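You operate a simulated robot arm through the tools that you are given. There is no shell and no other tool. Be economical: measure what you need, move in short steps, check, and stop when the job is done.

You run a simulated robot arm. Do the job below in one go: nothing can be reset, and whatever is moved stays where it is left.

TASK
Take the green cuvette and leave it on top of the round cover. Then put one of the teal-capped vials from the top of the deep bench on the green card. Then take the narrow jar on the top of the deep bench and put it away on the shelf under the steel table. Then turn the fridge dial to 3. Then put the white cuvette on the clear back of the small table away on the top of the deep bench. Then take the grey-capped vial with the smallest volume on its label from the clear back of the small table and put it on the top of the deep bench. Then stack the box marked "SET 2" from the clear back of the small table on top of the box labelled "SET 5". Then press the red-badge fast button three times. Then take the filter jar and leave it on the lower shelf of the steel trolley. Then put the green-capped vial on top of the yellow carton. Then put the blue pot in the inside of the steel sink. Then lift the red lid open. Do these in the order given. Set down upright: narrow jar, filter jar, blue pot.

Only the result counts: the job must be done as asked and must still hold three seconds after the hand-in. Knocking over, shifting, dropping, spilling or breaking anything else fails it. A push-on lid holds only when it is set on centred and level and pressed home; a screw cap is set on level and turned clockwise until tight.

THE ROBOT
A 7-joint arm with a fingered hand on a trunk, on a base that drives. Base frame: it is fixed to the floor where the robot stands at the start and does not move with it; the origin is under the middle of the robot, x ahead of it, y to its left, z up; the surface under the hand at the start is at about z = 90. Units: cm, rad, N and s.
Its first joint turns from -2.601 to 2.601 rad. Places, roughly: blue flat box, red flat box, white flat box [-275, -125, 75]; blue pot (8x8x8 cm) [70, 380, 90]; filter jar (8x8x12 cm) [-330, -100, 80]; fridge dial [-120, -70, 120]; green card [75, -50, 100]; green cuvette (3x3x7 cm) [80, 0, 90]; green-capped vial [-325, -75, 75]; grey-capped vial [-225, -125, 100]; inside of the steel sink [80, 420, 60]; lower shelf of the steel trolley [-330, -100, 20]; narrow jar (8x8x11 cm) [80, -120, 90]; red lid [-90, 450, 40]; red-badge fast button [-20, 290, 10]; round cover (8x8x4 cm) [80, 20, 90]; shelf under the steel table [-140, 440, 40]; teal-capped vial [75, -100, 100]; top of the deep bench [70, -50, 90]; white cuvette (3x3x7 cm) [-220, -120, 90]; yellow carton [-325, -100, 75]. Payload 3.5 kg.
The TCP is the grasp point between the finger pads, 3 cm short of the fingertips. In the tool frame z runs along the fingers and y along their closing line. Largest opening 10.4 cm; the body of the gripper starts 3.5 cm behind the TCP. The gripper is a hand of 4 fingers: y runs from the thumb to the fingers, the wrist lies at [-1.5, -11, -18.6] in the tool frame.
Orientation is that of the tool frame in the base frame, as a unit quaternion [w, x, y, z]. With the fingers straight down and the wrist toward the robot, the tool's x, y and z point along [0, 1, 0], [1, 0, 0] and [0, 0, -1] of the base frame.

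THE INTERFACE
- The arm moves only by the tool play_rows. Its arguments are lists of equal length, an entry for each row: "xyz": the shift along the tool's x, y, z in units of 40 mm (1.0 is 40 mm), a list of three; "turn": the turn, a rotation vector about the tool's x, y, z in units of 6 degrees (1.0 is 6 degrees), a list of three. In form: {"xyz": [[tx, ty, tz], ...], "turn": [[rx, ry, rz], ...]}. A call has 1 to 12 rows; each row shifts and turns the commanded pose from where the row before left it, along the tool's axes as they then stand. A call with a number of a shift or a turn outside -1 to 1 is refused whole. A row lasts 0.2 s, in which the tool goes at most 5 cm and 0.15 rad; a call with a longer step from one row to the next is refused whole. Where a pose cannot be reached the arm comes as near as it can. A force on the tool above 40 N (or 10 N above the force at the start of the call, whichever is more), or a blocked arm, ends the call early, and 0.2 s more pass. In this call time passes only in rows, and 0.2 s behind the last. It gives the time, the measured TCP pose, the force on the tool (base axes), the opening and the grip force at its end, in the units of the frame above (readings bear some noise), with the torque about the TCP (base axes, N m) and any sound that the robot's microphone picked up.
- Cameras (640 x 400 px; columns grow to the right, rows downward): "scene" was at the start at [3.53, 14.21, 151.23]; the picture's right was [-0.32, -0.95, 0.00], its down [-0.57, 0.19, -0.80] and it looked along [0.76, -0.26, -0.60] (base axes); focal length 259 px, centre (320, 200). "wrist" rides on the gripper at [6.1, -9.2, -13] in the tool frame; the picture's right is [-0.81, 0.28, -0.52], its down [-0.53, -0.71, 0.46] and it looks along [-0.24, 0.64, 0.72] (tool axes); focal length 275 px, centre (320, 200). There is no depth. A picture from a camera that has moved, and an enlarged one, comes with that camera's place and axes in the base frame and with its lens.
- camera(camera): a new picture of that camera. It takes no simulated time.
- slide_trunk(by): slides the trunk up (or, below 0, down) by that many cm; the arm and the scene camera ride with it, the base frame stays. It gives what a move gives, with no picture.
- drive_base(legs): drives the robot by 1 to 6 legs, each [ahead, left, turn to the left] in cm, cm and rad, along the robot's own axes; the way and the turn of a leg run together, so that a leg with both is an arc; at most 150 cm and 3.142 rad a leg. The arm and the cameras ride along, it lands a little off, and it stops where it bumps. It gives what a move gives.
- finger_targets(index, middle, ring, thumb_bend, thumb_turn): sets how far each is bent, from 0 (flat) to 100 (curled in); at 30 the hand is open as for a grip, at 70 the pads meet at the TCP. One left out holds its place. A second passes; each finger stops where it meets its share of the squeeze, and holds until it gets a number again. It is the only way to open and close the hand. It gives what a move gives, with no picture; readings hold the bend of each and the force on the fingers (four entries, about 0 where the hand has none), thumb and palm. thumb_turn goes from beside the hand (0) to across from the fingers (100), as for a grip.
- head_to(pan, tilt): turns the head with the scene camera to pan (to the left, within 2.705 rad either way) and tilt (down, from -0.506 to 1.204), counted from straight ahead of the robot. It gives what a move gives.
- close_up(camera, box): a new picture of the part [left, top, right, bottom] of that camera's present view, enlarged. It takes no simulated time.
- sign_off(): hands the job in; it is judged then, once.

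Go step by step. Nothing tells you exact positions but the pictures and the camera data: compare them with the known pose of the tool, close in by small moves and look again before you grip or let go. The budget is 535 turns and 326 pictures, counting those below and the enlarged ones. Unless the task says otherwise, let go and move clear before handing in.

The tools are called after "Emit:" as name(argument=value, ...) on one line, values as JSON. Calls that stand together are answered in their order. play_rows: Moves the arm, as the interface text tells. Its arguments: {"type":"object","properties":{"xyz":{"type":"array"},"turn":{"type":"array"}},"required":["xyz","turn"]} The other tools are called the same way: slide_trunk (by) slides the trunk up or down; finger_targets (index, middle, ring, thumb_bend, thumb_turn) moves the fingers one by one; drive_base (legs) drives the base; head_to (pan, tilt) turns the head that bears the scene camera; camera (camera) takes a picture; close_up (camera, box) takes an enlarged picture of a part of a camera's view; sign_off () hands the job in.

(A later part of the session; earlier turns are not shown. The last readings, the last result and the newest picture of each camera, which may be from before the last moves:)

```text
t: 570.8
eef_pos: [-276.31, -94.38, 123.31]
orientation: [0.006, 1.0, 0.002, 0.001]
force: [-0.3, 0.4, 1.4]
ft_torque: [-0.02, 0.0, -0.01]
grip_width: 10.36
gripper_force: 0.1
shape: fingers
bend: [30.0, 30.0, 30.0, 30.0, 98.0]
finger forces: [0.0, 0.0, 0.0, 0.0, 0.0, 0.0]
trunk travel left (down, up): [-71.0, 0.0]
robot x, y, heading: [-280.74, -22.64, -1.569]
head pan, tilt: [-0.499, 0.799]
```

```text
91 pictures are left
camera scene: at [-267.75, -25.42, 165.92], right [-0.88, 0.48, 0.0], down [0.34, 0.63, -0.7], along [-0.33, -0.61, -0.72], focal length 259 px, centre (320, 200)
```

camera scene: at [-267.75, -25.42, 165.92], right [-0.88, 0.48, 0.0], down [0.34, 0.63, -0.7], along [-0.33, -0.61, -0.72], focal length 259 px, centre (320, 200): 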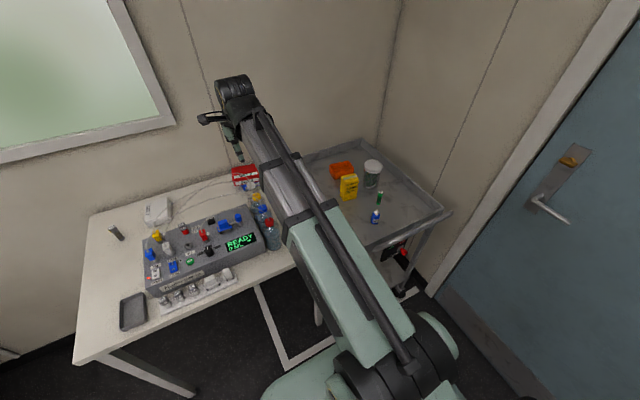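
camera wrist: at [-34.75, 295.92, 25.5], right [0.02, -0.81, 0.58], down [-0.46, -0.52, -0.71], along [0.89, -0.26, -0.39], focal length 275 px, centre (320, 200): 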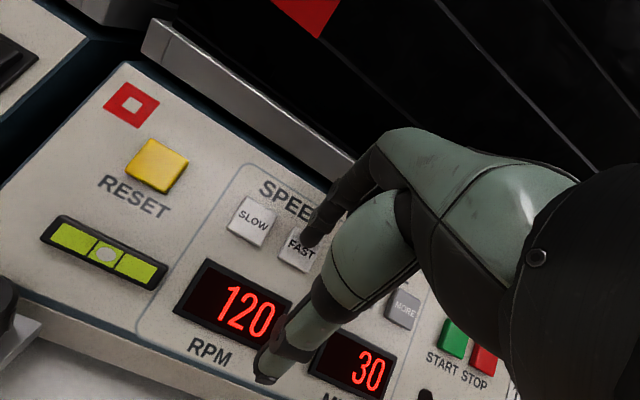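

Everything still stands. The trolley tray spans x -314…-359 from y -67 back; the filter jar is near [-338, -99]. Sliding right in front of the trolley with more standoff.

Emit:
drive_base(legs=[[0, -46, 0]])

Emit:
head_to(pan=0, tilt=0.75)

Emit:
camera(camera="scene")

Emit:
camera(camera="wrist")

```text
t: 573.6
eef_pos: [-322.91, -94.43, 123.18]
orientation: [0.006, 1.0, 0.003, 0.002]
force: [-0.6, 0.4, -0.5]
ft_torque: [0.01, -0.01, 0.0]
grip_width: 10.31
gripper_force: 0.0
shape: fingers
bend: [30.0, 30.0, 30.0, 30.0, 98.0]
finger forces: [0.0, 0.0, 0.1, 0.0, 0.1, 0.0]
trunk travel left (down, up): [-71.0, 0.0]
robot x, y, heading: [-327.41, -22.98, -1.567]
head pan, tilt: [-0.499, 0.799]
```

```text
t: 574.5
eef_pos: [-322.87, -94.52, 123.23]
orientation: [0.007, 1.0, 0.004, 0.001]
force: [0.8, 0.1, -0.1]
ft_torque: [-0.02, 0.0, -0.05]
grip_width: 10.36
gripper_force: 0.1
shape: fingers
bend: [30.0, 30.0, 30.0, 30.0, 98.0]
finger forces: [0.1, 0.0, 0.0, 0.0, 0.0, 0.1]
trunk travel left (down, up): [-71.0, 0.0]
robot x, y, heading: [-327.8, -23.26, -1.569]
head pan, tilt: [0.0, 0.75]
```

```text
90 pictures are left
camera scene: at [-310.65, -26.68, 166.32], right [-1.0, 0.0, 0.0], down [0.0, 0.68, -0.73], along [0.0, -0.73, -0.68], focal length 259 px, centre (320, 200)
```

scene: 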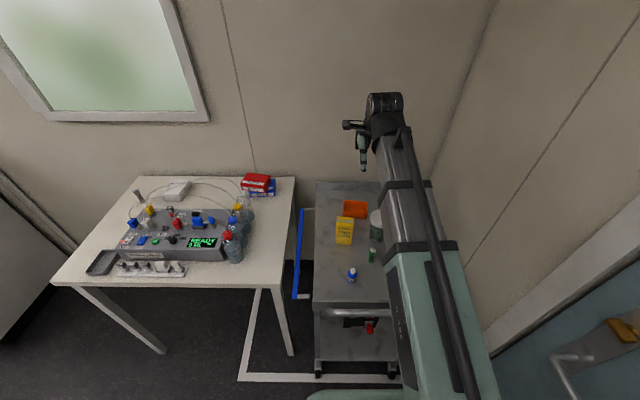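

```text
89 pictures are left
camera wrist: at [-316.76, -85.0, 136.13], right [-0.81, -0.28, 0.52], down [-0.54, 0.7, -0.47], along [-0.24, -0.66, -0.72], focal length 275 px, centre (320, 200)
```

wrist: 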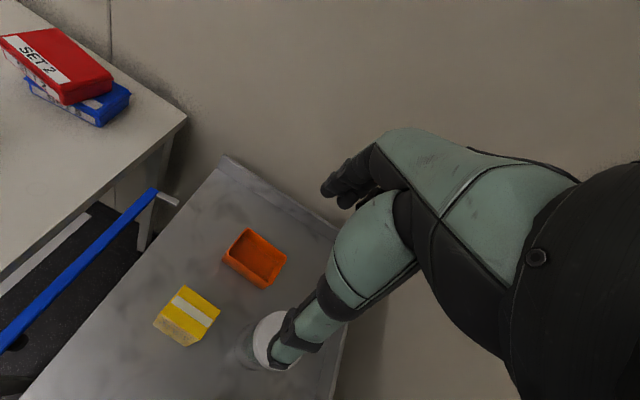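

Tray surface is about z 82.5; the jar stands at about [-332.3, -95] with its lid at z 94.6. Moving above it and down for a closer look.

Emit:
play_rows(xyz=[[-0.8, 0, 0.3], [-0.8, 0, 0.6], [-0.75, 0, 0.6], [0, 0, 0.9], [0, 0, 0.9]], turn=[[0, 0, 0], [0, 0, 0], [0, 0, 0], [0, 0, 0], [0, 0, 0]])

Emit:
camera(camera="wrist")

```text
t: 575.7
eef_pos: [-332.29, -94.82, 110.18]
orientation: [0.006, 1.0, 0.004, 0.001]
force: [0.0, -0.9, -0.1]
ft_torque: [0.0, 0.0, -0.02]
grip_width: 10.36
gripper_force: 0.1
shape: fingers
bend: [30.0, 30.0, 30.0, 30.0, 98.0]
finger forces: [0.0, 0.0, 0.0, 0.0, 0.0, 0.0]
trunk travel left (down, up): [-71.0, 0.0]
robot x, y, heading: [-327.27, -23.07, -1.565]
head pan, tilt: [0.0, 0.75]
```

```text
88 pictures are left
camera wrist: at [-326.19, -85.39, 123.0], right [-0.81, -0.28, 0.52], down [-0.54, 0.7, -0.47], along [-0.24, -0.66, -0.72], focal length 275 px, centre (320, 200)
```

wrist: 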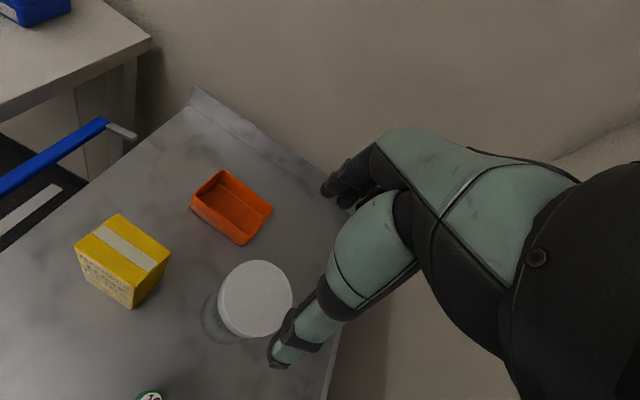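

Jar centre [-333, -95], lid 7.7 cm across. Descending around it.

Emit:
play_rows(xyz=[[-0.17, 0.05, 0.9], [0, 0, 0.9], [0, 0, 0.9], [0, 0, 0.9], [0, 0, 0.9]], turn=[[0, 0, 0], [0, 0, 0], [0, 0, 0], [0, 0, 0], [0, 0, 0]])

Emit:
finger_targets(index=39, middle=39, ring=39, thumb_bend=39)

Emit:
camera(camera="wrist")

```text
t: 576.9
eef_pos: [-333.08, -95.26, 91.9]
orientation: [0.007, 1.0, 0.004, 0.0]
force: [0.0, -0.9, 0.3]
ft_torque: [-0.03, 0.04, 0.0]
grip_width: 10.42
gripper_force: 0.1
shape: fingers
bend: [30.0, 30.0, 30.0, 30.0, 98.0]
finger forces: [0.4, 0.0, 0.1, 0.0, 0.0, 0.0]
trunk travel left (down, up): [-71.0, 0.0]
robot x, y, heading: [-327.5, -22.39, -1.565]
head pan, tilt: [0.0, 0.75]
```

```text
t: 577.9
eef_pos: [-333.03, -95.31, 91.98]
orientation: [0.007, 1.0, 0.004, 0.0]
force: [1.2, -1.1, 0.7]
ft_torque: [-0.05, 0.02, 0.0]
grip_width: 8.59
gripper_force: 2.3
shape: fingers
bend: [37.0, 39.0, 39.0, 37.0, 98.0]
finger forces: [2.4, 0.0, 0.0, 0.0, 2.2, 0.0]
trunk travel left (down, up): [-71.0, 0.0]
robot x, y, heading: [-327.33, -22.97, -1.57]
head pan, tilt: [0.0, 0.75]
```

```text
87 pictures are left
camera wrist: at [-326.93, -85.77, 104.86], right [-0.81, -0.28, 0.52], down [-0.54, 0.7, -0.47], along [-0.24, -0.66, -0.72], focal length 275 px, centre (320, 200)
```

wrist: 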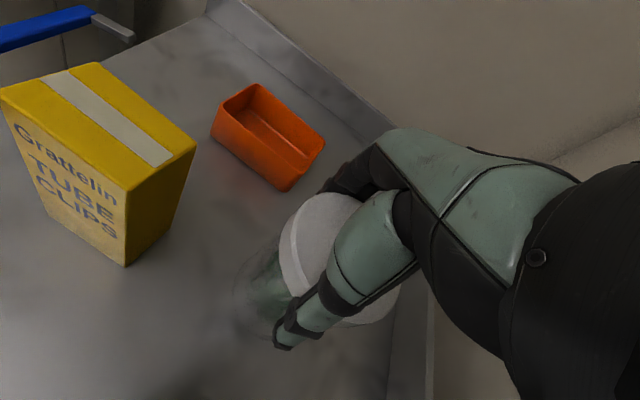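

Touching evenly. Firming the grip and test-lifting.

Emit:
finger_targets(index=48, middle=51, ring=52, thumb_bend=49)

Emit:
play_rows(xyz=[[0, 0, -0.3], [0, 0, -0.5]], turn=[[0, 0, 0], [0, 0, 0]])

Emit:
camera(camera="wrist")

```text
t: 578.9
eef_pos: [-333.05, -95.24, 91.92]
orientation: [0.005, 1.0, 0.005, 0.0]
force: [0.0, -0.4, 1.7]
ft_torque: [-0.17, -0.01, 0.01]
grip_width: 7.75
gripper_force: 13.8
shape: fingers
bend: [42.0, 46.0, 48.0, 41.0, 98.0]
finger forces: [5.9, 4.3, 3.7, 0.0, 14.2, 0.1]
trunk travel left (down, up): [-71.0, 0.0]
robot x, y, heading: [-327.21, -22.9, -1.568]
head pan, tilt: [0.0, 0.75]
heard: snap
```

```text
t: 579.5
eef_pos: [-333.01, -95.11, 95.33]
orientation: [0.006, 1.0, 0.005, 0.001]
force: [-0.7, 0.1, -1.5]
ft_torque: [-0.01, -0.02, 0.0]
grip_width: 7.72
gripper_force: 13.6
shape: fingers
bend: [42.0, 47.0, 48.0, 41.0, 98.0]
finger forces: [5.6, 3.9, 3.6, 0.0, 13.8, 0.0]
trunk travel left (down, up): [-71.0, 0.0]
robot x, y, heading: [-327.64, -23.2, -1.566]
head pan, tilt: [0.0, 0.75]
```

```text
86 pictures are left
camera wrist: at [-326.89, -85.6, 108.06], right [-0.81, -0.28, 0.52], down [-0.54, 0.7, -0.47], along [-0.24, -0.66, -0.72], focal length 275 px, centre (320, 200)
```

wrist: 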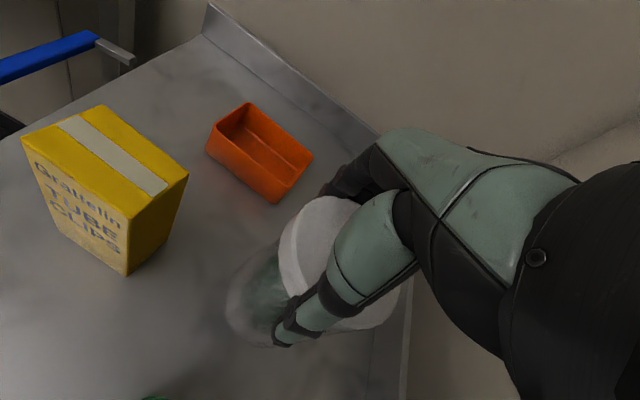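

I heard a snap; checking whether jar body and lid are still together.

Emit:
close_up(camera="wrist", box=[200, 170, 420, 370])

Emit:
close_up(camera="scene", box=[330, 170, 430, 270])

```text
2.00 times, centred on (310, 270) of wrist
camera zoom: at [-326.89, -85.6, 108.06], right [-0.81, -0.28, 0.52], down [-0.54, 0.7, -0.47], along [-0.24, -0.66, -0.72], focal length 551 px, centre (340, 60)
```

zoom: 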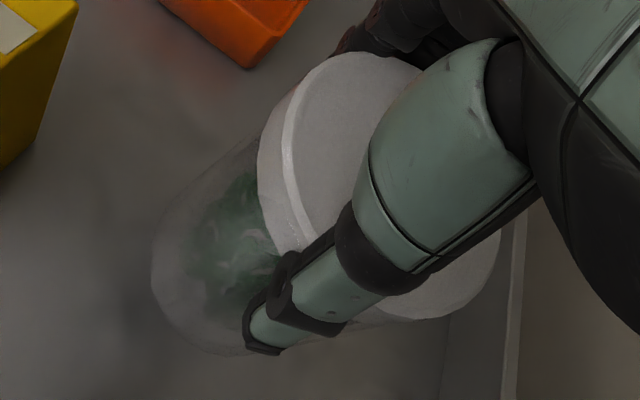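

```text
4.00 times, centred on (380, 220) of scene
camera zoom: at [-310.65, -26.7, 166.31], right [-1.0, -0.01, 0.0], down [0.0, 0.68, -0.73], along [0.0, -0.73, -0.68], focal length 1036 px, centre (80, 120)
```

zoom: 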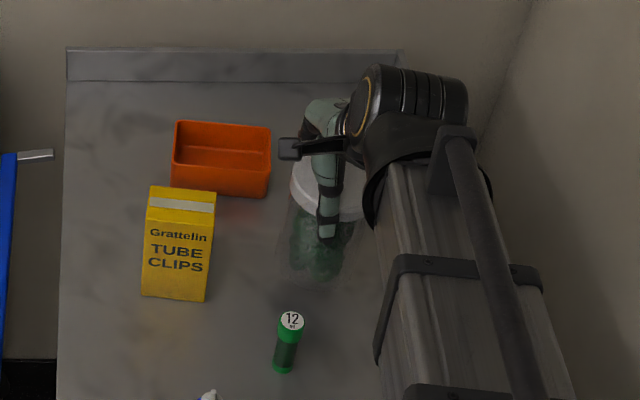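

The body still hangs with the lid. Raising a bit more to confirm.

Emit:
play_rows(xyz=[[0, 0, -0.5], [0, 0, -0.7]], turn=[[0, 0, 0], [0, 0, 0]])

Emit:
close_up(camera="scene", box=[330, 160, 430, 260])

Emit:
close_up(camera="wrist", box=[200, 170, 420, 370])

```text
t: 580.1
eef_pos: [-332.97, -95.06, 100.11]
orientation: [0.006, 1.0, 0.005, 0.002]
force: [0.7, 0.4, -2.3]
ft_torque: [-0.01, -0.06, 0.01]
grip_width: 7.71
gripper_force: 13.2
shape: fingers
bend: [42.0, 47.0, 48.0, 41.0, 98.0]
finger forces: [5.4, 3.7, 3.6, 0.1, 13.3, 0.0]
trunk travel left (down, up): [-71.0, 0.0]
robot x, y, heading: [-327.42, -22.88, -1.572]
head pan, tilt: [0.0, 0.75]
```

```text
4.00 times, centred on (380, 210) of scene
camera zoom: at [-310.65, -26.69, 166.31], right [-1.0, -0.01, 0.0], down [0.0, 0.68, -0.73], along [0.0, -0.73, -0.68], focal length 1036 px, centre (80, 160)
```

zoom: 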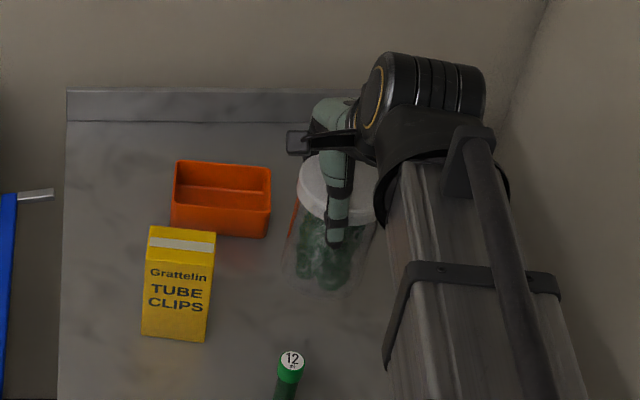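

```text
2.00 times, centred on (310, 270) of wrist
camera zoom: at [-326.86, -85.61, 112.93], right [-0.81, -0.28, 0.52], down [-0.54, 0.7, -0.47], along [-0.24, -0.66, -0.72], focal length 551 px, centre (340, 60)
```

zoom: 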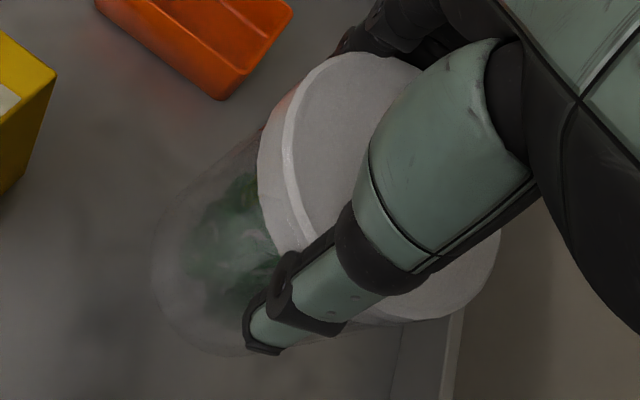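

Jar and lid are together. Raising clear, drawing back in front of the trolley and lowering to the height of the bottom shelf.

Emit:
play_rows(xyz=[[0, 0, -0.8], [0, 0, -0.8], [0, 0, -0.6], [0, -0.8, 0], [0, -0.8, 0], [0, -0.8, 0], [0, -0.6, 0]], turn=[[0, 0, 0], [0, 0, 0], [0, 0, 0], [0, 0, 0], [0, 0, 0], [0, 0, 0], [0, 0, 0]])

Emit:
drive_base(legs=[[-34, 0, 0]])

Emit:
slide_trunk(by=-40)

Emit:
slide_trunk(by=-20)

Emit:
camera(camera="scene")

Emit:
camera(camera="wrist")

```text
t: 581.7
eef_pos: [-333.02, -82.86, 108.69]
orientation: [0.005, 1.0, 0.004, 0.001]
force: [0.0, 0.7, -3.4]
ft_torque: [0.0, -0.04, -0.01]
grip_width: 7.6
gripper_force: 12.1
shape: fingers
bend: [43.0, 47.0, 49.0, 41.0, 98.0]
finger forces: [4.9, 3.8, 3.6, 0.0, 12.5, 0.0]
trunk travel left (down, up): [-71.0, 0.0]
robot x, y, heading: [-327.64, -23.08, -1.565]
head pan, tilt: [0.0, 0.75]
```

```text
t: 583.9
eef_pos: [-333.37, -48.67, 108.73]
orientation: [0.006, 1.0, 0.004, 0.0]
force: [-0.7, -0.1, -1.4]
ft_torque: [-0.02, -0.07, 0.0]
grip_width: 7.6
gripper_force: 12.1
shape: fingers
bend: [43.0, 47.0, 49.0, 41.0, 98.0]
finger forces: [4.9, 3.6, 3.6, 0.0, 12.3, 0.1]
trunk travel left (down, up): [-71.0, 0.0]
robot x, y, heading: [-327.78, 11.49, -1.566]
head pan, tilt: [0.0, 0.75]
```

```text
t: 587.8
eef_pos: [-333.28, -48.77, 68.62]
orientation: [0.007, 1.0, 0.004, 0.001]
force: [0.4, -0.7, -2.8]
ft_torque: [-0.05, -0.04, -0.03]
grip_width: 7.59
gripper_force: 11.9
shape: fingers
bend: [43.0, 47.0, 49.0, 41.0, 98.0]
finger forces: [4.8, 3.5, 3.3, 0.1, 12.2, 0.1]
trunk travel left (down, up): [-31.0, 40.0]
robot x, y, heading: [-327.33, 11.09, -1.571]
head pan, tilt: [0.0, 0.75]
```

```text
t: 589.9
eef_pos: [-333.22, -48.82, 48.67]
orientation: [0.006, 1.0, 0.003, 0.001]
force: [-0.3, -0.6, -1.6]
ft_torque: [0.01, -0.05, 0.01]
grip_width: 7.61
gripper_force: 12.2
shape: fingers
bend: [43.0, 47.0, 49.0, 42.0, 98.0]
finger forces: [4.8, 3.5, 3.4, 0.0, 12.2, 0.0]
trunk travel left (down, up): [-11.0, 60.0]
robot x, y, heading: [-327.86, 11.16, -1.567]
head pan, tilt: [0.0, 0.75]
```

```text
81 pictures are left
camera scene: at [-310.8, 7.48, 106.32], right [-1.0, 0.0, 0.0], down [0.0, 0.68, -0.73], along [0.0, -0.73, -0.68], focal length 259 px, centre (320, 200)
```

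scene: 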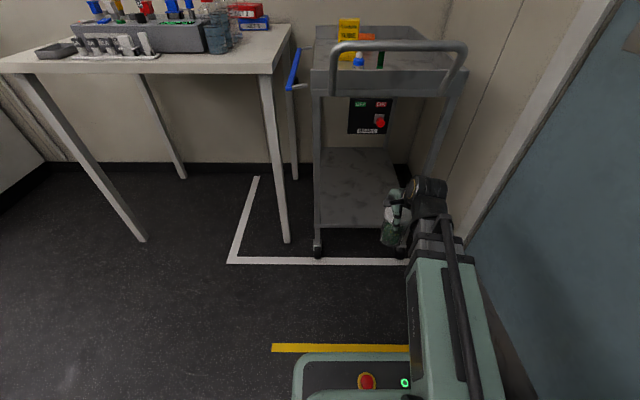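

```text
80 pictures are left
camera wrist: at [-327.15, -39.26, 61.48], right [-0.81, -0.27, 0.52], down [-0.54, 0.7, -0.47], along [-0.24, -0.66, -0.72], focal length 275 px, centre (320, 200)
```

wrist: 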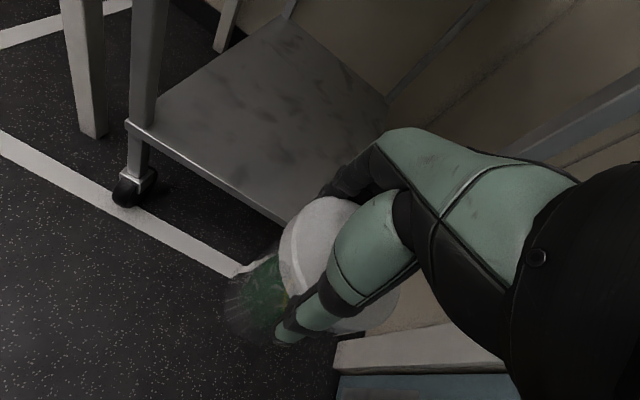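

The bottom shelf (z ≈ 20, front edge y -68) is empty. Lowering to entry height and moving in.

Emit:
play_rows(xyz=[[0.25, 0, 0.7], [0.25, 0, 0.8], [0, 0, 0.8], [0, 0, 0.8], [0, 0, 0.5]], turn=[[0, 0, 0], [0, 0, 0], [0, 0, 0], [0, 0, 0], [0, 0, 0]])

Emit:
drive_base(legs=[[15, 0, 0]])

Emit:
camera(camera="wrist")

Emit:
close_up(camera="scene", box=[290, 60, 490, 280])

```text
t: 591.1
eef_pos: [-331.3, -48.95, 34.1]
orientation: [0.006, 1.0, 0.003, 0.001]
force: [-0.2, 0.7, -2.2]
ft_torque: [0.01, -0.04, -0.02]
grip_width: 7.49
gripper_force: 11.2
shape: fingers
bend: [44.0, 47.0, 49.0, 42.0, 98.0]
finger forces: [4.4, 3.5, 3.3, 0.0, 11.4, 0.0]
trunk travel left (down, up): [-11.0, 60.0]
robot x, y, heading: [-327.95, 11.25, -1.572]
head pan, tilt: [0.0, 0.75]
```

```text
t: 592.5
eef_pos: [-331.36, -64.06, 34.18]
orientation: [0.007, 1.0, 0.004, 0.001]
force: [0.9, 2.8, -1.4]
ft_torque: [0.19, -0.09, -0.07]
grip_width: 7.57
gripper_force: 10.1
shape: fingers
bend: [44.0, 49.0, 49.0, 41.0, 98.0]
finger forces: [3.8, 1.9, 3.2, 0.0, 11.4, 0.0]
trunk travel left (down, up): [-11.0, 60.0]
robot x, y, heading: [-327.59, -4.25, -1.564]
head pan, tilt: [0.0, 0.75]
```

```text
79 pictures are left
camera wrist: at [-325.18, -54.67, 47.05], right [-0.81, -0.27, 0.52], down [-0.54, 0.7, -0.47], along [-0.24, -0.66, -0.72], focal length 275 px, centre (320, 200)
```

wrist: 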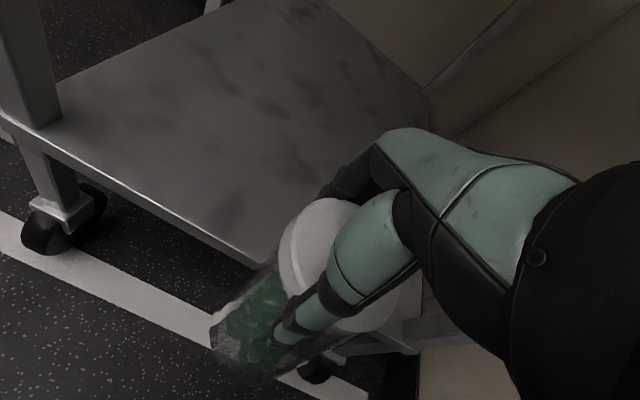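

```text
1.82 times, centred on (390, 170) of scene
camera zoom: at [-310.76, -7.75, 106.32], right [-1.0, 0.0, 0.0], down [0.0, 0.68, -0.73], along [0.0, -0.73, -0.68], focal length 471 px, centre (193, 254)
```

zoom: 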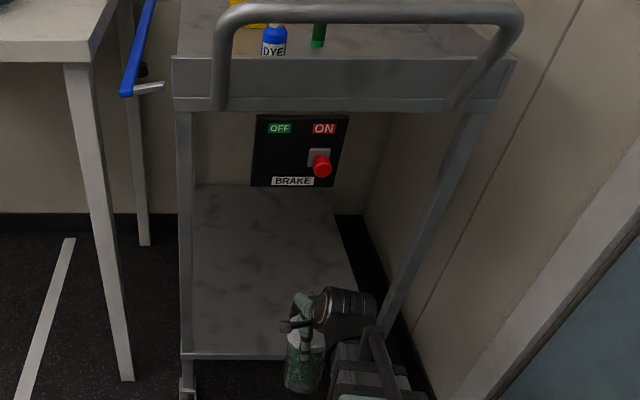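

The jar foot touched the shelf's front edge (shelf is higher than I took it). Backing off, and looking at the jar.

Emit:
drive_base(legs=[[-8, 0, 0]])

Emit:
play_rows(xyz=[[0, 0, -0.5], [0, 0, -0.7]], turn=[[0, 0, 0], [0, 0, 0]])

Emit:
camera(camera="wrist")

Emit:
close_up(camera="scene", box=[340, 160, 440, 270])

```text
t: 593.6
eef_pos: [-331.36, -56.04, 34.26]
orientation: [0.007, 1.0, 0.004, 0.001]
force: [-0.3, -0.2, -3.8]
ft_torque: [-0.04, -0.05, 0.0]
grip_width: 7.48
gripper_force: 10.4
shape: fingers
bend: [44.0, 49.0, 49.0, 41.0, 98.0]
finger forces: [4.7, 2.4, 3.4, 0.0, 10.2, 0.1]
trunk travel left (down, up): [-11.0, 60.0]
robot x, y, heading: [-327.53, 4.24, -1.569]
head pan, tilt: [0.0, 0.75]
```

```text
t: 594.2
eef_pos: [-331.35, -55.88, 39.02]
orientation: [0.006, 1.0, 0.003, 0.001]
force: [-0.2, -0.7, -2.0]
ft_torque: [-0.03, -0.01, 0.01]
grip_width: 7.53
gripper_force: 10.8
shape: fingers
bend: [44.0, 49.0, 49.0, 41.0, 98.0]
finger forces: [4.6, 2.4, 3.6, 0.0, 10.0, 0.1]
trunk travel left (down, up): [-11.0, 60.0]
robot x, y, heading: [-327.62, 4.19, -1.567]
head pan, tilt: [0.0, 0.75]
```

```text
77 pictures are left
camera wrist: at [-325.18, -46.46, 51.85], right [-0.81, -0.27, 0.52], down [-0.54, 0.7, -0.47], along [-0.24, -0.66, -0.72], focal length 275 px, centre (320, 200)
```

wrist: 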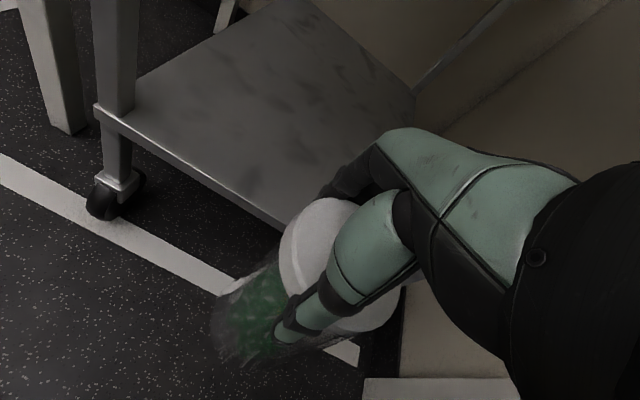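

```text
3.64 times, centred on (390, 215) of scene
camera zoom: at [-310.78, 0.36, 106.31], right [-1.0, 0.0, 0.0], down [0.0, 0.68, -0.73], along [0.0, -0.73, -0.68], focal length 942 px, centre (66, 146)
```

zoom: 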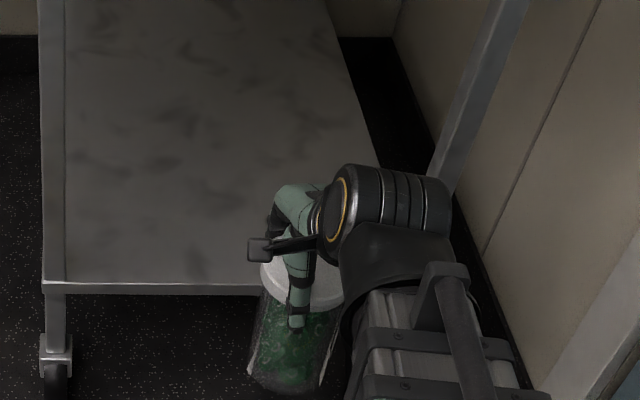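

The jar tipped slightly in the grip but will settle level when set down. Going in again 5 cm higher.

Emit:
drive_base(legs=[[9, 0, 0]])

Emit:
play_rows(xyz=[[0, 0.7, 0], [0, 0.7, 0], [0, 0.7, 0], [0, 0.7, 0], [0, 0.7, 0]], turn=[[0, 0, 0], [0, 0, 0], [0, 0, 0], [0, 0, 0], [0, 0, 0]])

Emit:
camera(camera="wrist")

Emit:
close_up(camera="scene", box=[300, 80, 440, 240])

```text
t: 595.2
eef_pos: [-331.42, -64.66, 39.0]
orientation: [0.006, 1.0, 0.003, 0.001]
force: [0.1, -0.3, -2.7]
ft_torque: [-0.03, -0.05, 0.01]
grip_width: 7.51
gripper_force: 10.6
shape: fingers
bend: [44.0, 49.0, 49.0, 41.0, 98.0]
finger forces: [4.6, 2.4, 3.5, 0.0, 10.0, 0.1]
trunk travel left (down, up): [-11.0, 60.0]
robot x, y, heading: [-327.85, -4.68, -1.572]
head pan, tilt: [0.0, 0.75]
```

```text
t: 596.5
eef_pos: [-331.34, -78.75, 39.19]
orientation: [0.007, 1.0, 0.003, 0.001]
force: [0.7, 0.2, -2.9]
ft_torque: [-0.04, -0.03, -0.03]
grip_width: 7.46
gripper_force: 10.4
shape: fingers
bend: [44.0, 49.0, 49.0, 41.0, 98.0]
finger forces: [4.7, 2.3, 3.7, 0.1, 10.2, 0.1]
trunk travel left (down, up): [-11.0, 60.0]
robot x, y, heading: [-327.65, -4.87, -1.57]
head pan, tilt: [0.0, 0.75]
```

```text
75 pictures are left
camera wrist: at [-325.08, -69.32, 51.99], right [-0.81, -0.27, 0.52], down [-0.54, 0.7, -0.47], along [-0.24, -0.65, -0.72], focal length 275 px, centre (320, 200)
```

wrist: 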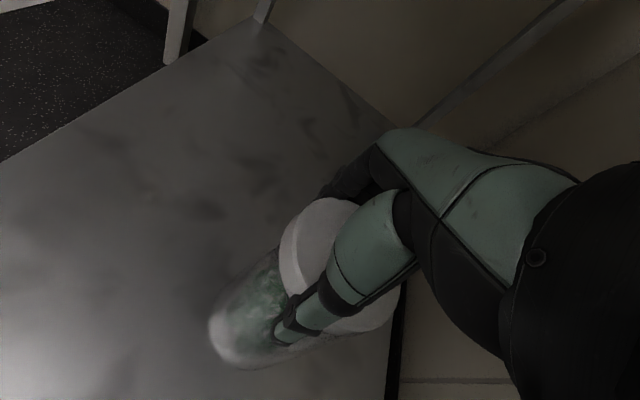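

```text
2.50 times, centred on (370, 160) of scene
camera zoom: at [-310.76, -8.47, 106.32], right [-1.0, 0.0, 0.0], down [0.0, 0.68, -0.73], along [0.0, -0.73, -0.68], focal length 648 px, centre (195, 300)
```

zoom: 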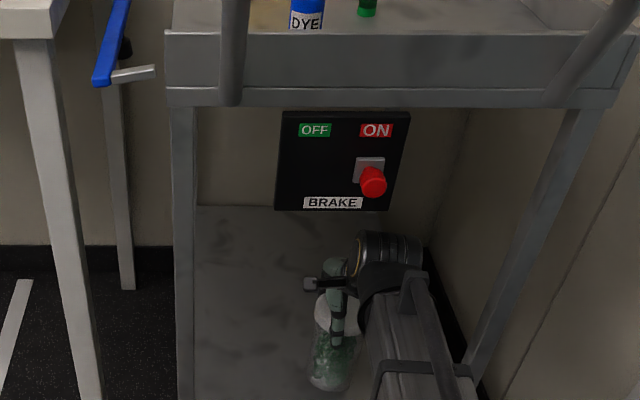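

Over the shelf, well inside. Lowering to contact in steps.

Emit:
play_rows(xyz=[[0, 0, 0.4], [0, 0, 0.3]], turn=[[0, 0, 0], [0, 0, 0]])

Emit:
play_rows(xyz=[[0, 0, 0.1]], turn=[[0, 0, 0]])

Emit:
play_rows(xyz=[[0, 0, 0.08]], turn=[[0, 0, 0]])

Emit:
play_rows(xyz=[[0, 0, 0.08]], turn=[[0, 0, 0]])

```text
t: 597.0
eef_pos: [-331.19, -78.78, 36.35]
orientation: [0.007, 1.0, 0.002, 0.0]
force: [0.7, 2.0, 8.7]
ft_torque: [0.02, 0.07, -0.01]
grip_width: 7.3
gripper_force: 9.5
shape: fingers
bend: [45.0, 49.0, 49.0, 42.0, 98.0]
finger forces: [3.0, 2.5, 3.1, 0.1, 11.0, 0.0]
trunk travel left (down, up): [-11.0, 60.0]
robot x, y, heading: [-327.93, -4.96, -1.568]
head pan, tilt: [0.0, 0.75]
```

```text
t: 597.5
eef_pos: [-331.19, -78.83, 36.04]
orientation: [0.006, 1.0, 0.003, 0.001]
force: [0.2, 1.8, 10.7]
ft_torque: [-0.04, 0.1, -0.04]
grip_width: 7.28
gripper_force: 10.7
shape: fingers
bend: [45.0, 48.0, 49.0, 42.0, 98.0]
finger forces: [2.8, 3.0, 3.5, 0.0, 11.9, 0.1]
trunk travel left (down, up): [-11.0, 60.0]
robot x, y, heading: [-327.48, -4.57, -1.567]
head pan, tilt: [0.0, 0.75]
```

```text
t: 597.9
eef_pos: [-331.23, -78.85, 35.93]
orientation: [0.008, 1.0, 0.003, 0.001]
force: [1.9, 3.2, 18.0]
ft_torque: [0.18, 0.11, -0.06]
grip_width: 7.27
gripper_force: 11.1
shape: fingers
bend: [45.0, 48.0, 49.0, 42.0, 98.0]
finger forces: [3.0, 2.9, 3.2, 0.0, 13.9, 0.0]
trunk travel left (down, up): [-11.0, 60.0]
robot x, y, heading: [-327.8, -4.63, -1.569]
head pan, tilt: [0.0, 0.75]
```

```text
t: 598.2
eef_pos: [-331.22, -78.9, 35.57]
orientation: [0.007, 1.0, 0.003, 0.0]
force: [4.4, 5.6, 20.2]
ft_torque: [0.17, 0.13, -0.02]
grip_width: 7.32
gripper_force: 12.3
shape: fingers
bend: [45.0, 48.0, 49.0, 42.0, 98.0]
finger forces: [3.4, 2.9, 3.0, 0.0, 15.4, 0.0]
trunk travel left (down, up): [-11.0, 60.0]
robot x, y, heading: [-327.62, -4.56, -1.569]
head pan, tilt: [0.0, 0.75]
```

In contact and pressed slightly level. Checking the tilt before release.

Emit:
play_rows(xyz=[[0, 0, -0.08]], turn=[[0, 0, 0]])

Emit:
close_up(camera="scene", box=[330, 150, 410, 240])

Emit:
close_up(camera="wrist", box=[180, 170, 420, 390])

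```text
t: 598.6
eef_pos: [-331.25, -78.84, 35.58]
orientation: [0.007, 1.0, 0.002, 0.0]
force: [2.0, 0.4, 5.0]
ft_torque: [-0.04, 0.03, 0.02]
grip_width: 7.17
gripper_force: 10.8
shape: fingers
bend: [45.0, 48.0, 49.0, 43.0, 98.0]
finger forces: [3.0, 3.3, 3.5, 0.1, 11.7, 0.0]
trunk travel left (down, up): [-11.0, 60.0]
robot x, y, heading: [-327.69, -4.7, -1.569]
head pan, tilt: [0.0, 0.75]
```

```text
4.44 times, centred on (370, 195) of scene
camera zoom: at [-310.76, -8.42, 106.29], right [-1.0, 0.0, 0.0], down [0.0, 0.68, -0.73], along [0.0, -0.73, -0.68], focal length 1151 px, centre (98, 222)
```

zoom: 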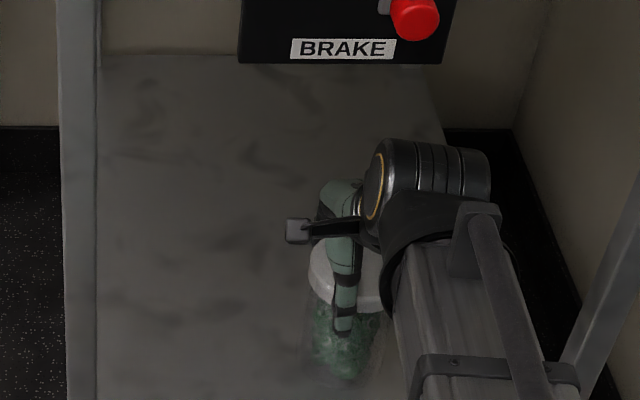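

```text
1.82 times, centred on (300, 280) of wrist
camera zoom: at [-325.14, -69.32, 48.48], right [-0.81, -0.27, 0.52], down [-0.54, 0.7, -0.46], along [-0.24, -0.65, -0.72], focal length 500 px, centre (356, 54)
```

zoom: 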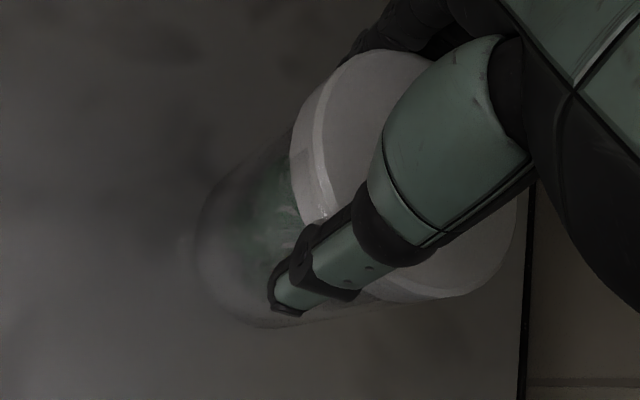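

The jar stands level. Releasing in steps.

Emit:
finger_targets(index=42, middle=44, ring=45, thumb_bend=42)

Emit:
finger_targets(index=27, middle=27, ring=27, thumb_bend=27)

Emit:
close_up(camera="wrist", box=[180, 170, 420, 390])

```text
t: 599.6
eef_pos: [-331.33, -78.83, 35.66]
orientation: [0.006, 1.0, 0.002, 0.0]
force: [-0.6, 0.6, 0.8]
ft_torque: [0.0, 0.01, 0.0]
grip_width: 7.61
gripper_force: 1.8
shape: fingers
bend: [42.0, 44.0, 45.0, 41.0, 99.0]
finger forces: [1.1, 0.0, 0.5, 0.0, 2.3, 0.0]
trunk travel left (down, up): [-11.0, 60.0]
robot x, y, heading: [-327.69, -4.8, -1.572]
head pan, tilt: [0.0, 0.75]
```

```text
t: 600.6
eef_pos: [-331.19, -78.91, 35.79]
orientation: [0.005, 1.0, 0.003, 0.001]
force: [-0.3, 0.6, 0.8]
ft_torque: [-0.01, -0.01, -0.04]
grip_width: 10.96
gripper_force: 0.1
shape: fingers
bend: [27.0, 27.0, 27.0, 27.0, 97.0]
finger forces: [0.0, 0.0, 0.0, 0.0, 0.0, 0.0]
trunk travel left (down, up): [-11.0, 60.0]
robot x, y, heading: [-327.16, -4.76, -1.568]
head pan, tilt: [0.0, 0.75]
heard: snap
```

```text
1.82 times, centred on (300, 280) of wrist
camera zoom: at [-325.13, -69.32, 48.53], right [-0.81, -0.27, 0.52], down [-0.54, 0.7, -0.47], along [-0.24, -0.65, -0.72], focal length 500 px, centre (356, 54)
```

zoom: 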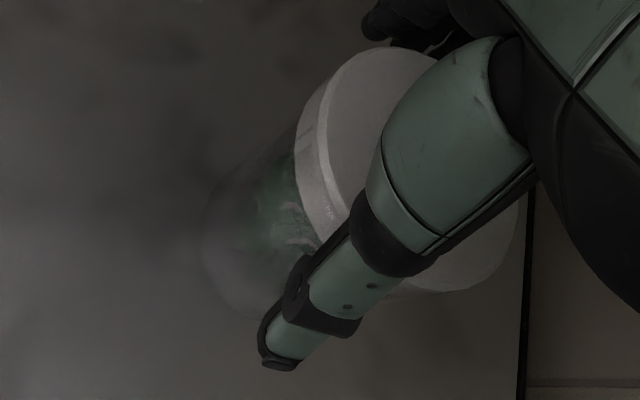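

The jar stands upright with its lid on. Sliding the hand out sideways to the left, then back.

Emit:
play_rows(xyz=[[0.4, 0, 0], [0.5, 0, 0], [0.6, 0, 0], [0.6, 0, 0], [0.5, 0, 0]], turn=[[0, 0, 0], [0, 0, 0], [0, 0, 0], [0, 0, 0], [0, 0, 0]])

Emit:
camera(camera="wrist")

Emit:
close_up(camera="scene", box=[300, 100, 440, 240])

```text
t: 601.9
eef_pos: [-320.93, -78.71, 35.38]
orientation: [0.006, 1.0, 0.002, 0.001]
force: [-0.7, -0.7, -0.8]
ft_torque: [0.04, 0.0, 0.0]
grip_width: 10.99
gripper_force: 0.0
shape: fingers
bend: [27.0, 27.0, 27.0, 27.0, 97.0]
finger forces: [0.1, 0.1, 0.1, 0.0, 0.1, 0.1]
trunk travel left (down, up): [-11.0, 60.0]
robot x, y, heading: [-327.47, -4.66, -1.574]
head pan, tilt: [0.0, 0.75]
```

```text
70 pictures are left
camera wrist: at [-314.81, -69.26, 48.38], right [-0.81, -0.27, 0.52], down [-0.54, 0.7, -0.47], along [-0.24, -0.65, -0.72], focal length 275 px, centre (320, 200)
```

wrist: 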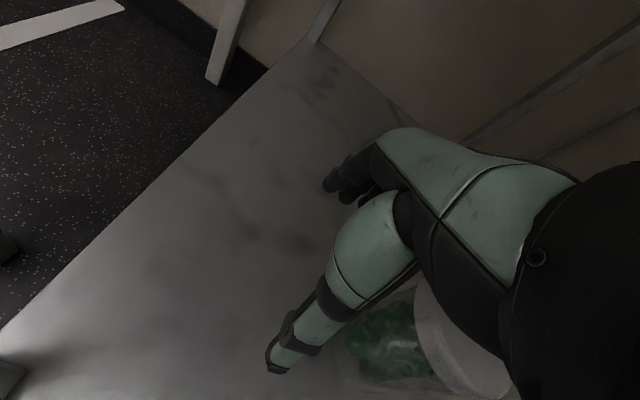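

```text
2.86 times, centred on (370, 170) of scene
camera zoom: at [-310.77, -8.47, 106.32], right [-1.0, 0.0, 0.0], down [0.0, 0.68, -0.73], along [0.0, -0.73, -0.68], focal length 740 px, centre (177, 286)
```

zoom: 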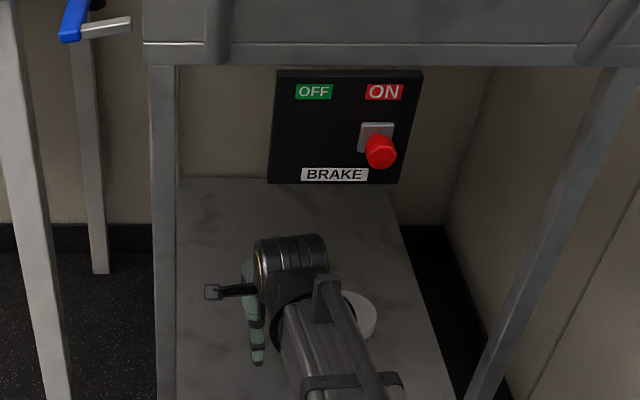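

Clear of the jar. Backing straight out and checking it.

Emit:
drive_base(legs=[[-14, 0, 0]])

Emit:
play_rows(xyz=[[0, -0.7, 0], [0, -0.7, 0], [0, -0.7, 0]], turn=[[0, 0, 0], [0, 0, 0], [0, 0, 0]])

Emit:
close_up(camera="scene", box=[300, 80, 440, 240])

```text
t: 603.2
eef_pos: [-320.98, -64.75, 35.56]
orientation: [0.006, 1.0, 0.003, 0.001]
force: [-0.2, 1.0, 0.1]
ft_torque: [-0.01, 0.03, -0.02]
grip_width: 10.98
gripper_force: 0.1
shape: fingers
bend: [27.0, 27.0, 27.0, 27.0, 97.0]
finger forces: [0.1, 0.0, 0.0, 0.1, 0.1, 0.0]
trunk travel left (down, up): [-11.0, 60.0]
robot x, y, heading: [-327.47, 9.23, -1.569]
head pan, tilt: [0.0, 0.75]
```

```text
t: 604.0
eef_pos: [-321.25, -56.17, 35.32]
orientation: [0.006, 1.0, 0.002, 0.0]
force: [-0.2, -0.2, 0.5]
ft_torque: [-0.02, 0.02, 0.03]
grip_width: 10.99
gripper_force: 0.1
shape: fingers
bend: [27.0, 27.0, 27.0, 27.0, 97.0]
finger forces: [0.0, 0.0, 0.0, 0.0, 0.0, 0.2]
trunk travel left (down, up): [-11.0, 60.0]
robot x, y, heading: [-327.73, 9.26, -1.572]
head pan, tilt: [0.0, 0.75]
```

```text
2.50 times, centred on (370, 160) of scene
camera zoom: at [-310.78, 5.48, 106.32], right [-1.0, 0.0, 0.0], down [0.0, 0.68, -0.73], along [0.0, -0.73, -0.68], focal length 648 px, centre (195, 300)
```

zoom: 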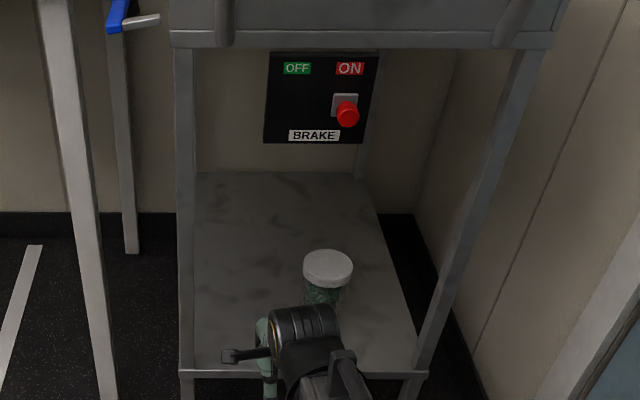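

Jar is on the lower shelf. Task 10: backing clear of the handle, raising the trunk and coming over the green-capped vial.

Emit:
drive_base(legs=[[-10, 0, 0]])

Emit:
slide_trunk(by=40)

Emit:
slide_trunk(by=20)

Emit:
play_rows(xyz=[[0, 0, -0.9], [0, 0, -0.9], [0, 0, -0.9], [0, 0, -0.9], [0, 0.6, -0.6], [0, 0.8, 0]], turn=[[0, 0, 0], [0, 0, 0], [0, 0, 0], [0, 0, 0], [0, 0, 0], [0, 0, 0]])

Emit:
finger_targets(index=50, middle=50, ring=50, thumb_bend=50)

Emit:
drive_base(legs=[[28, 0, 0]])

Emit:
camera(camera="wrist")

Emit:
close_up(camera="scene", box=[280, 150, 440, 310])

```text
t: 605.1
eef_pos: [-321.17, -46.51, 35.42]
orientation: [0.006, 1.0, 0.003, 0.001]
force: [-0.5, 0.4, -0.8]
ft_torque: [-0.01, -0.01, 0.03]
grip_width: 10.99
gripper_force: 0.0
shape: fingers
bend: [27.0, 27.0, 27.0, 27.0, 97.0]
finger forces: [0.0, 0.1, 0.0, 0.1, 0.0, 0.0]
trunk travel left (down, up): [-11.0, 60.0]
robot x, y, heading: [-327.91, 19.16, -1.568]
head pan, tilt: [0.0, 0.75]
```

```text
t: 609.1
eef_pos: [-321.01, -46.54, 36.37]
orientation: [0.007, 1.0, 0.002, 0.002]
force: [-0.1, -0.6, 0.2]
ft_torque: [0.04, 0.03, 0.01]
grip_width: 10.98
gripper_force: 0.0
shape: fingers
bend: [27.0, 27.0, 27.0, 27.0, 97.0]
finger forces: [0.0, 0.0, 0.0, 0.0, 0.0, 0.0]
trunk travel left (down, up): [-12.0, 59.0]
robot x, y, heading: [-327.52, 18.76, -1.569]
head pan, tilt: [0.0, 0.75]
stopped: the arm was blocked; the commanded pose is now the measured one
```

```text
t: 611.5
eef_pos: [-320.93, -46.5, 36.41]
orientation: [0.008, 1.0, 0.003, 0.002]
force: [-0.9, 0.0, -0.8]
ft_torque: [-0.01, 0.0, 0.0]
grip_width: 10.99
gripper_force: 0.0
shape: fingers
bend: [27.0, 27.0, 27.0, 27.0, 97.0]
finger forces: [0.0, 0.1, 0.0, 0.1, 0.1, 0.0]
trunk travel left (down, up): [-12.0, 59.0]
robot x, y, heading: [-327.55, 18.73, -1.573]
head pan, tilt: [0.0, 0.75]
stopped: the arm was blocked; the commanded pose is now the measured one
```

```text
t: 612.9
eef_pos: [-321.16, -51.95, 53.5]
orientation: [0.008, 1.0, 0.003, 0.002]
force: [-0.2, 0.8, -0.2]
ft_torque: [0.0, -0.01, 0.01]
grip_width: 11.0
gripper_force: 0.1
shape: fingers
bend: [27.0, 27.0, 27.0, 27.0, 97.0]
finger forces: [0.1, 0.0, 0.1, 0.0, 0.0, 0.1]
trunk travel left (down, up): [-12.0, 59.0]
robot x, y, heading: [-327.82, 18.79, -1.568]
head pan, tilt: [0.0, 0.75]
```

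```text
t: 613.9
eef_pos: [-321.23, -51.9, 53.37]
orientation: [0.008, 1.0, 0.002, 0.002]
force: [0.2, -0.3, -0.1]
ft_torque: [0.01, -0.01, 0.01]
grip_width: 5.25
gripper_force: 0.0
shape: fingers
bend: [50.0, 50.0, 50.0, 50.0, 100.0]
finger forces: [0.0, 0.1, 0.0, 0.1, 0.0, 0.0]
trunk travel left (down, up): [-12.0, 59.0]
robot x, y, heading: [-327.72, 19.14, -1.57]
head pan, tilt: [0.0, 0.75]
```

```text
t: 615.4
eef_pos: [-321.16, -67.92, 53.35]
orientation: [0.0, 1.0, 0.002, 0.001]
force: [-0.3, -0.9, -0.1]
ft_torque: [0.01, -0.02, 0.01]
grip_width: 5.21
gripper_force: 0.1
shape: fingers
bend: [50.0, 50.0, 50.0, 50.0, 100.0]
finger forces: [0.0, 0.0, 0.0, 0.1, 0.0, 0.0]
trunk travel left (down, up): [-12.0, 59.0]
robot x, y, heading: [-327.75, 2.4, -1.575]
head pan, tilt: [0.0, 0.75]
stopped in leg 1: the force on the tool passed its limit at 150 N (the readings are from after the stop); the commanded pose is now the measured one
```

```text
67 pictures are left
camera wrist: at [-314.89, -58.52, 66.29], right [-0.81, -0.28, 0.52], down [-0.54, 0.71, -0.46], along [-0.24, -0.65, -0.72], focal length 275 px, centre (320, 200)
```

wrist: 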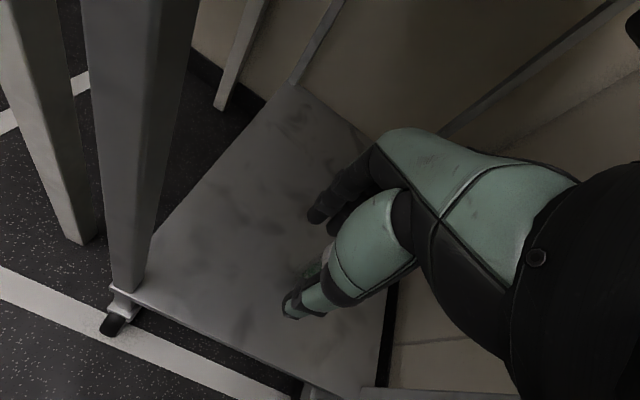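

```text
2.50 times, centred on (360, 230) of scene
camera zoom: at [-310.72, -1.28, 107.35], right [-1.0, 0.0, 0.0], down [0.0, 0.68, -0.73], along [0.0, -0.73, -0.68], focal length 648 px, centre (220, 125)
```

zoom: 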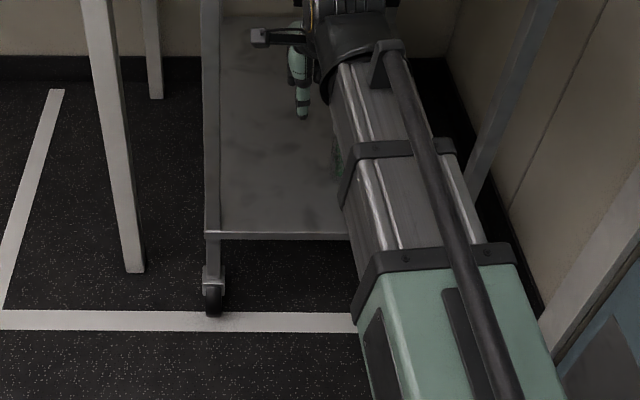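

That batch went wrong: the trunk was blocked and the hand then bumped the trolley. Backing off and checking everything before moving on.

Emit:
drive_base(legs=[[-14, 0, 0]])

Emit:
head_to(pan=-0.1, tilt=0.4)

Emit:
camera(camera="scene")

```text
t: 616.8
eef_pos: [-320.66, -55.32, 52.62]
orientation: [-0.004, 1.0, 0.005, 0.001]
force: [0.4, -0.1, -0.1]
ft_torque: [0.04, -0.03, 0.05]
grip_width: 5.15
gripper_force: 0.0
shape: fingers
bend: [50.0, 50.0, 50.0, 50.0, 100.0]
finger forces: [0.0, 0.1, 0.0, 0.1, 0.1, 0.1]
trunk travel left (down, up): [-12.0, 59.0]
robot x, y, heading: [-327.53, 15.45, -1.565]
head pan, tilt: [0.0, 0.75]
stopped in leg 1: the robot was blocked; the commanded pose is now the measured one
```

```text
t: 617.7
eef_pos: [-320.81, -55.19, 52.31]
orientation: [-0.007, 1.0, 0.005, 0.001]
force: [0.2, 0.0, -0.1]
ft_torque: [-0.01, 0.0, 0.0]
grip_width: 5.22
gripper_force: 0.1
shape: fingers
bend: [50.0, 50.0, 50.0, 50.0, 100.0]
finger forces: [0.0, 0.0, 0.0, 0.0, 0.0, 0.1]
trunk travel left (down, up): [-12.0, 59.0]
robot x, y, heading: [-327.25, 15.94, -1.567]
head pan, tilt: [-0.099, 0.4]
```

```text
65 pictures are left
camera scene: at [-311.61, 9.74, 110.33], right [-1.0, 0.09, 0.0], down [0.04, 0.4, -0.92], along [-0.09, -0.91, -0.4], focal length 259 px, centre (320, 200)
```

scene: 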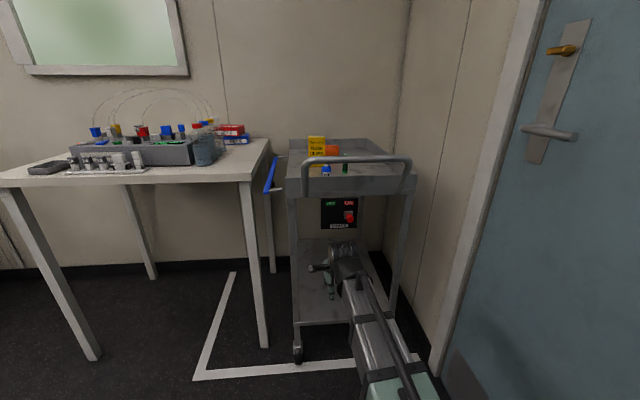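

All tray items still stand. The base has something behind it at y ≈ 50, so I'll retract the arm toward me first, then raise the trunk step by step.

Emit:
play_rows(xyz=[[0, -0.8, 0], [0, -0.8, 0], [0, -0.8, 0], [0, -0.5, 0]], turn=[[0, 0, 0], [0, 0, 0], [0, 0, 0], [0, 0, 0]])

Emit:
slide_trunk(by=20)

Emit:
close_up(camera="scene", box=[260, 110, 460, 400])

```text
t: 618.7
eef_pos: [-321.05, -43.52, 52.39]
orientation: [-0.006, 1.0, 0.005, 0.001]
force: [0.1, -0.1, -0.5]
ft_torque: [-0.02, -0.01, 0.01]
grip_width: 5.2
gripper_force: 0.1
shape: fingers
bend: [50.0, 50.0, 50.0, 50.0, 100.0]
finger forces: [0.0, 0.0, 0.1, 0.0, 0.0, 0.0]
trunk travel left (down, up): [-12.0, 59.0]
robot x, y, heading: [-327.52, 15.81, -1.565]
head pan, tilt: [-0.099, 0.4]
```

```text
t: 620.8
eef_pos: [-321.02, -42.94, 73.3]
orientation: [0.001, 1.0, 0.004, 0.001]
force: [0.3, -0.9, -0.2]
ft_torque: [-0.03, -0.03, 0.0]
grip_width: 5.2
gripper_force: 0.1
shape: fingers
bend: [50.0, 50.0, 50.0, 50.0, 100.0]
finger forces: [0.1, 0.1, 0.1, 0.0, 0.0, 0.0]
trunk travel left (down, up): [-32.0, 39.0]
robot x, y, heading: [-327.62, 15.76, -1.568]
head pan, tilt: [-0.099, 0.4]
```

```text
1.38 times, centred on (360, 255) of scene
camera zoom: at [-311.61, 11.15, 130.43], right [-1.0, 0.09, 0.0], down [0.04, 0.39, -0.92], along [-0.09, -0.92, -0.39], focal length 357 px, centre (265, 124)
```

zoom: 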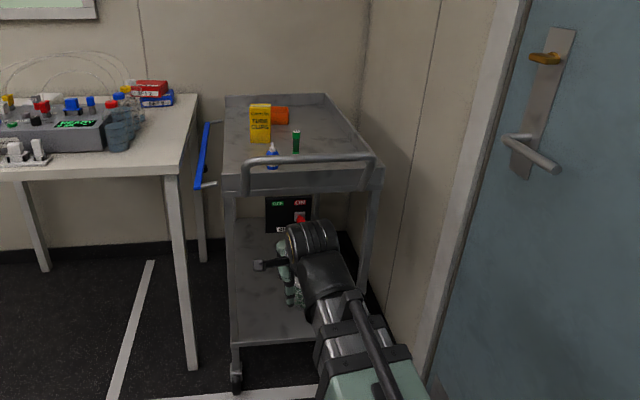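

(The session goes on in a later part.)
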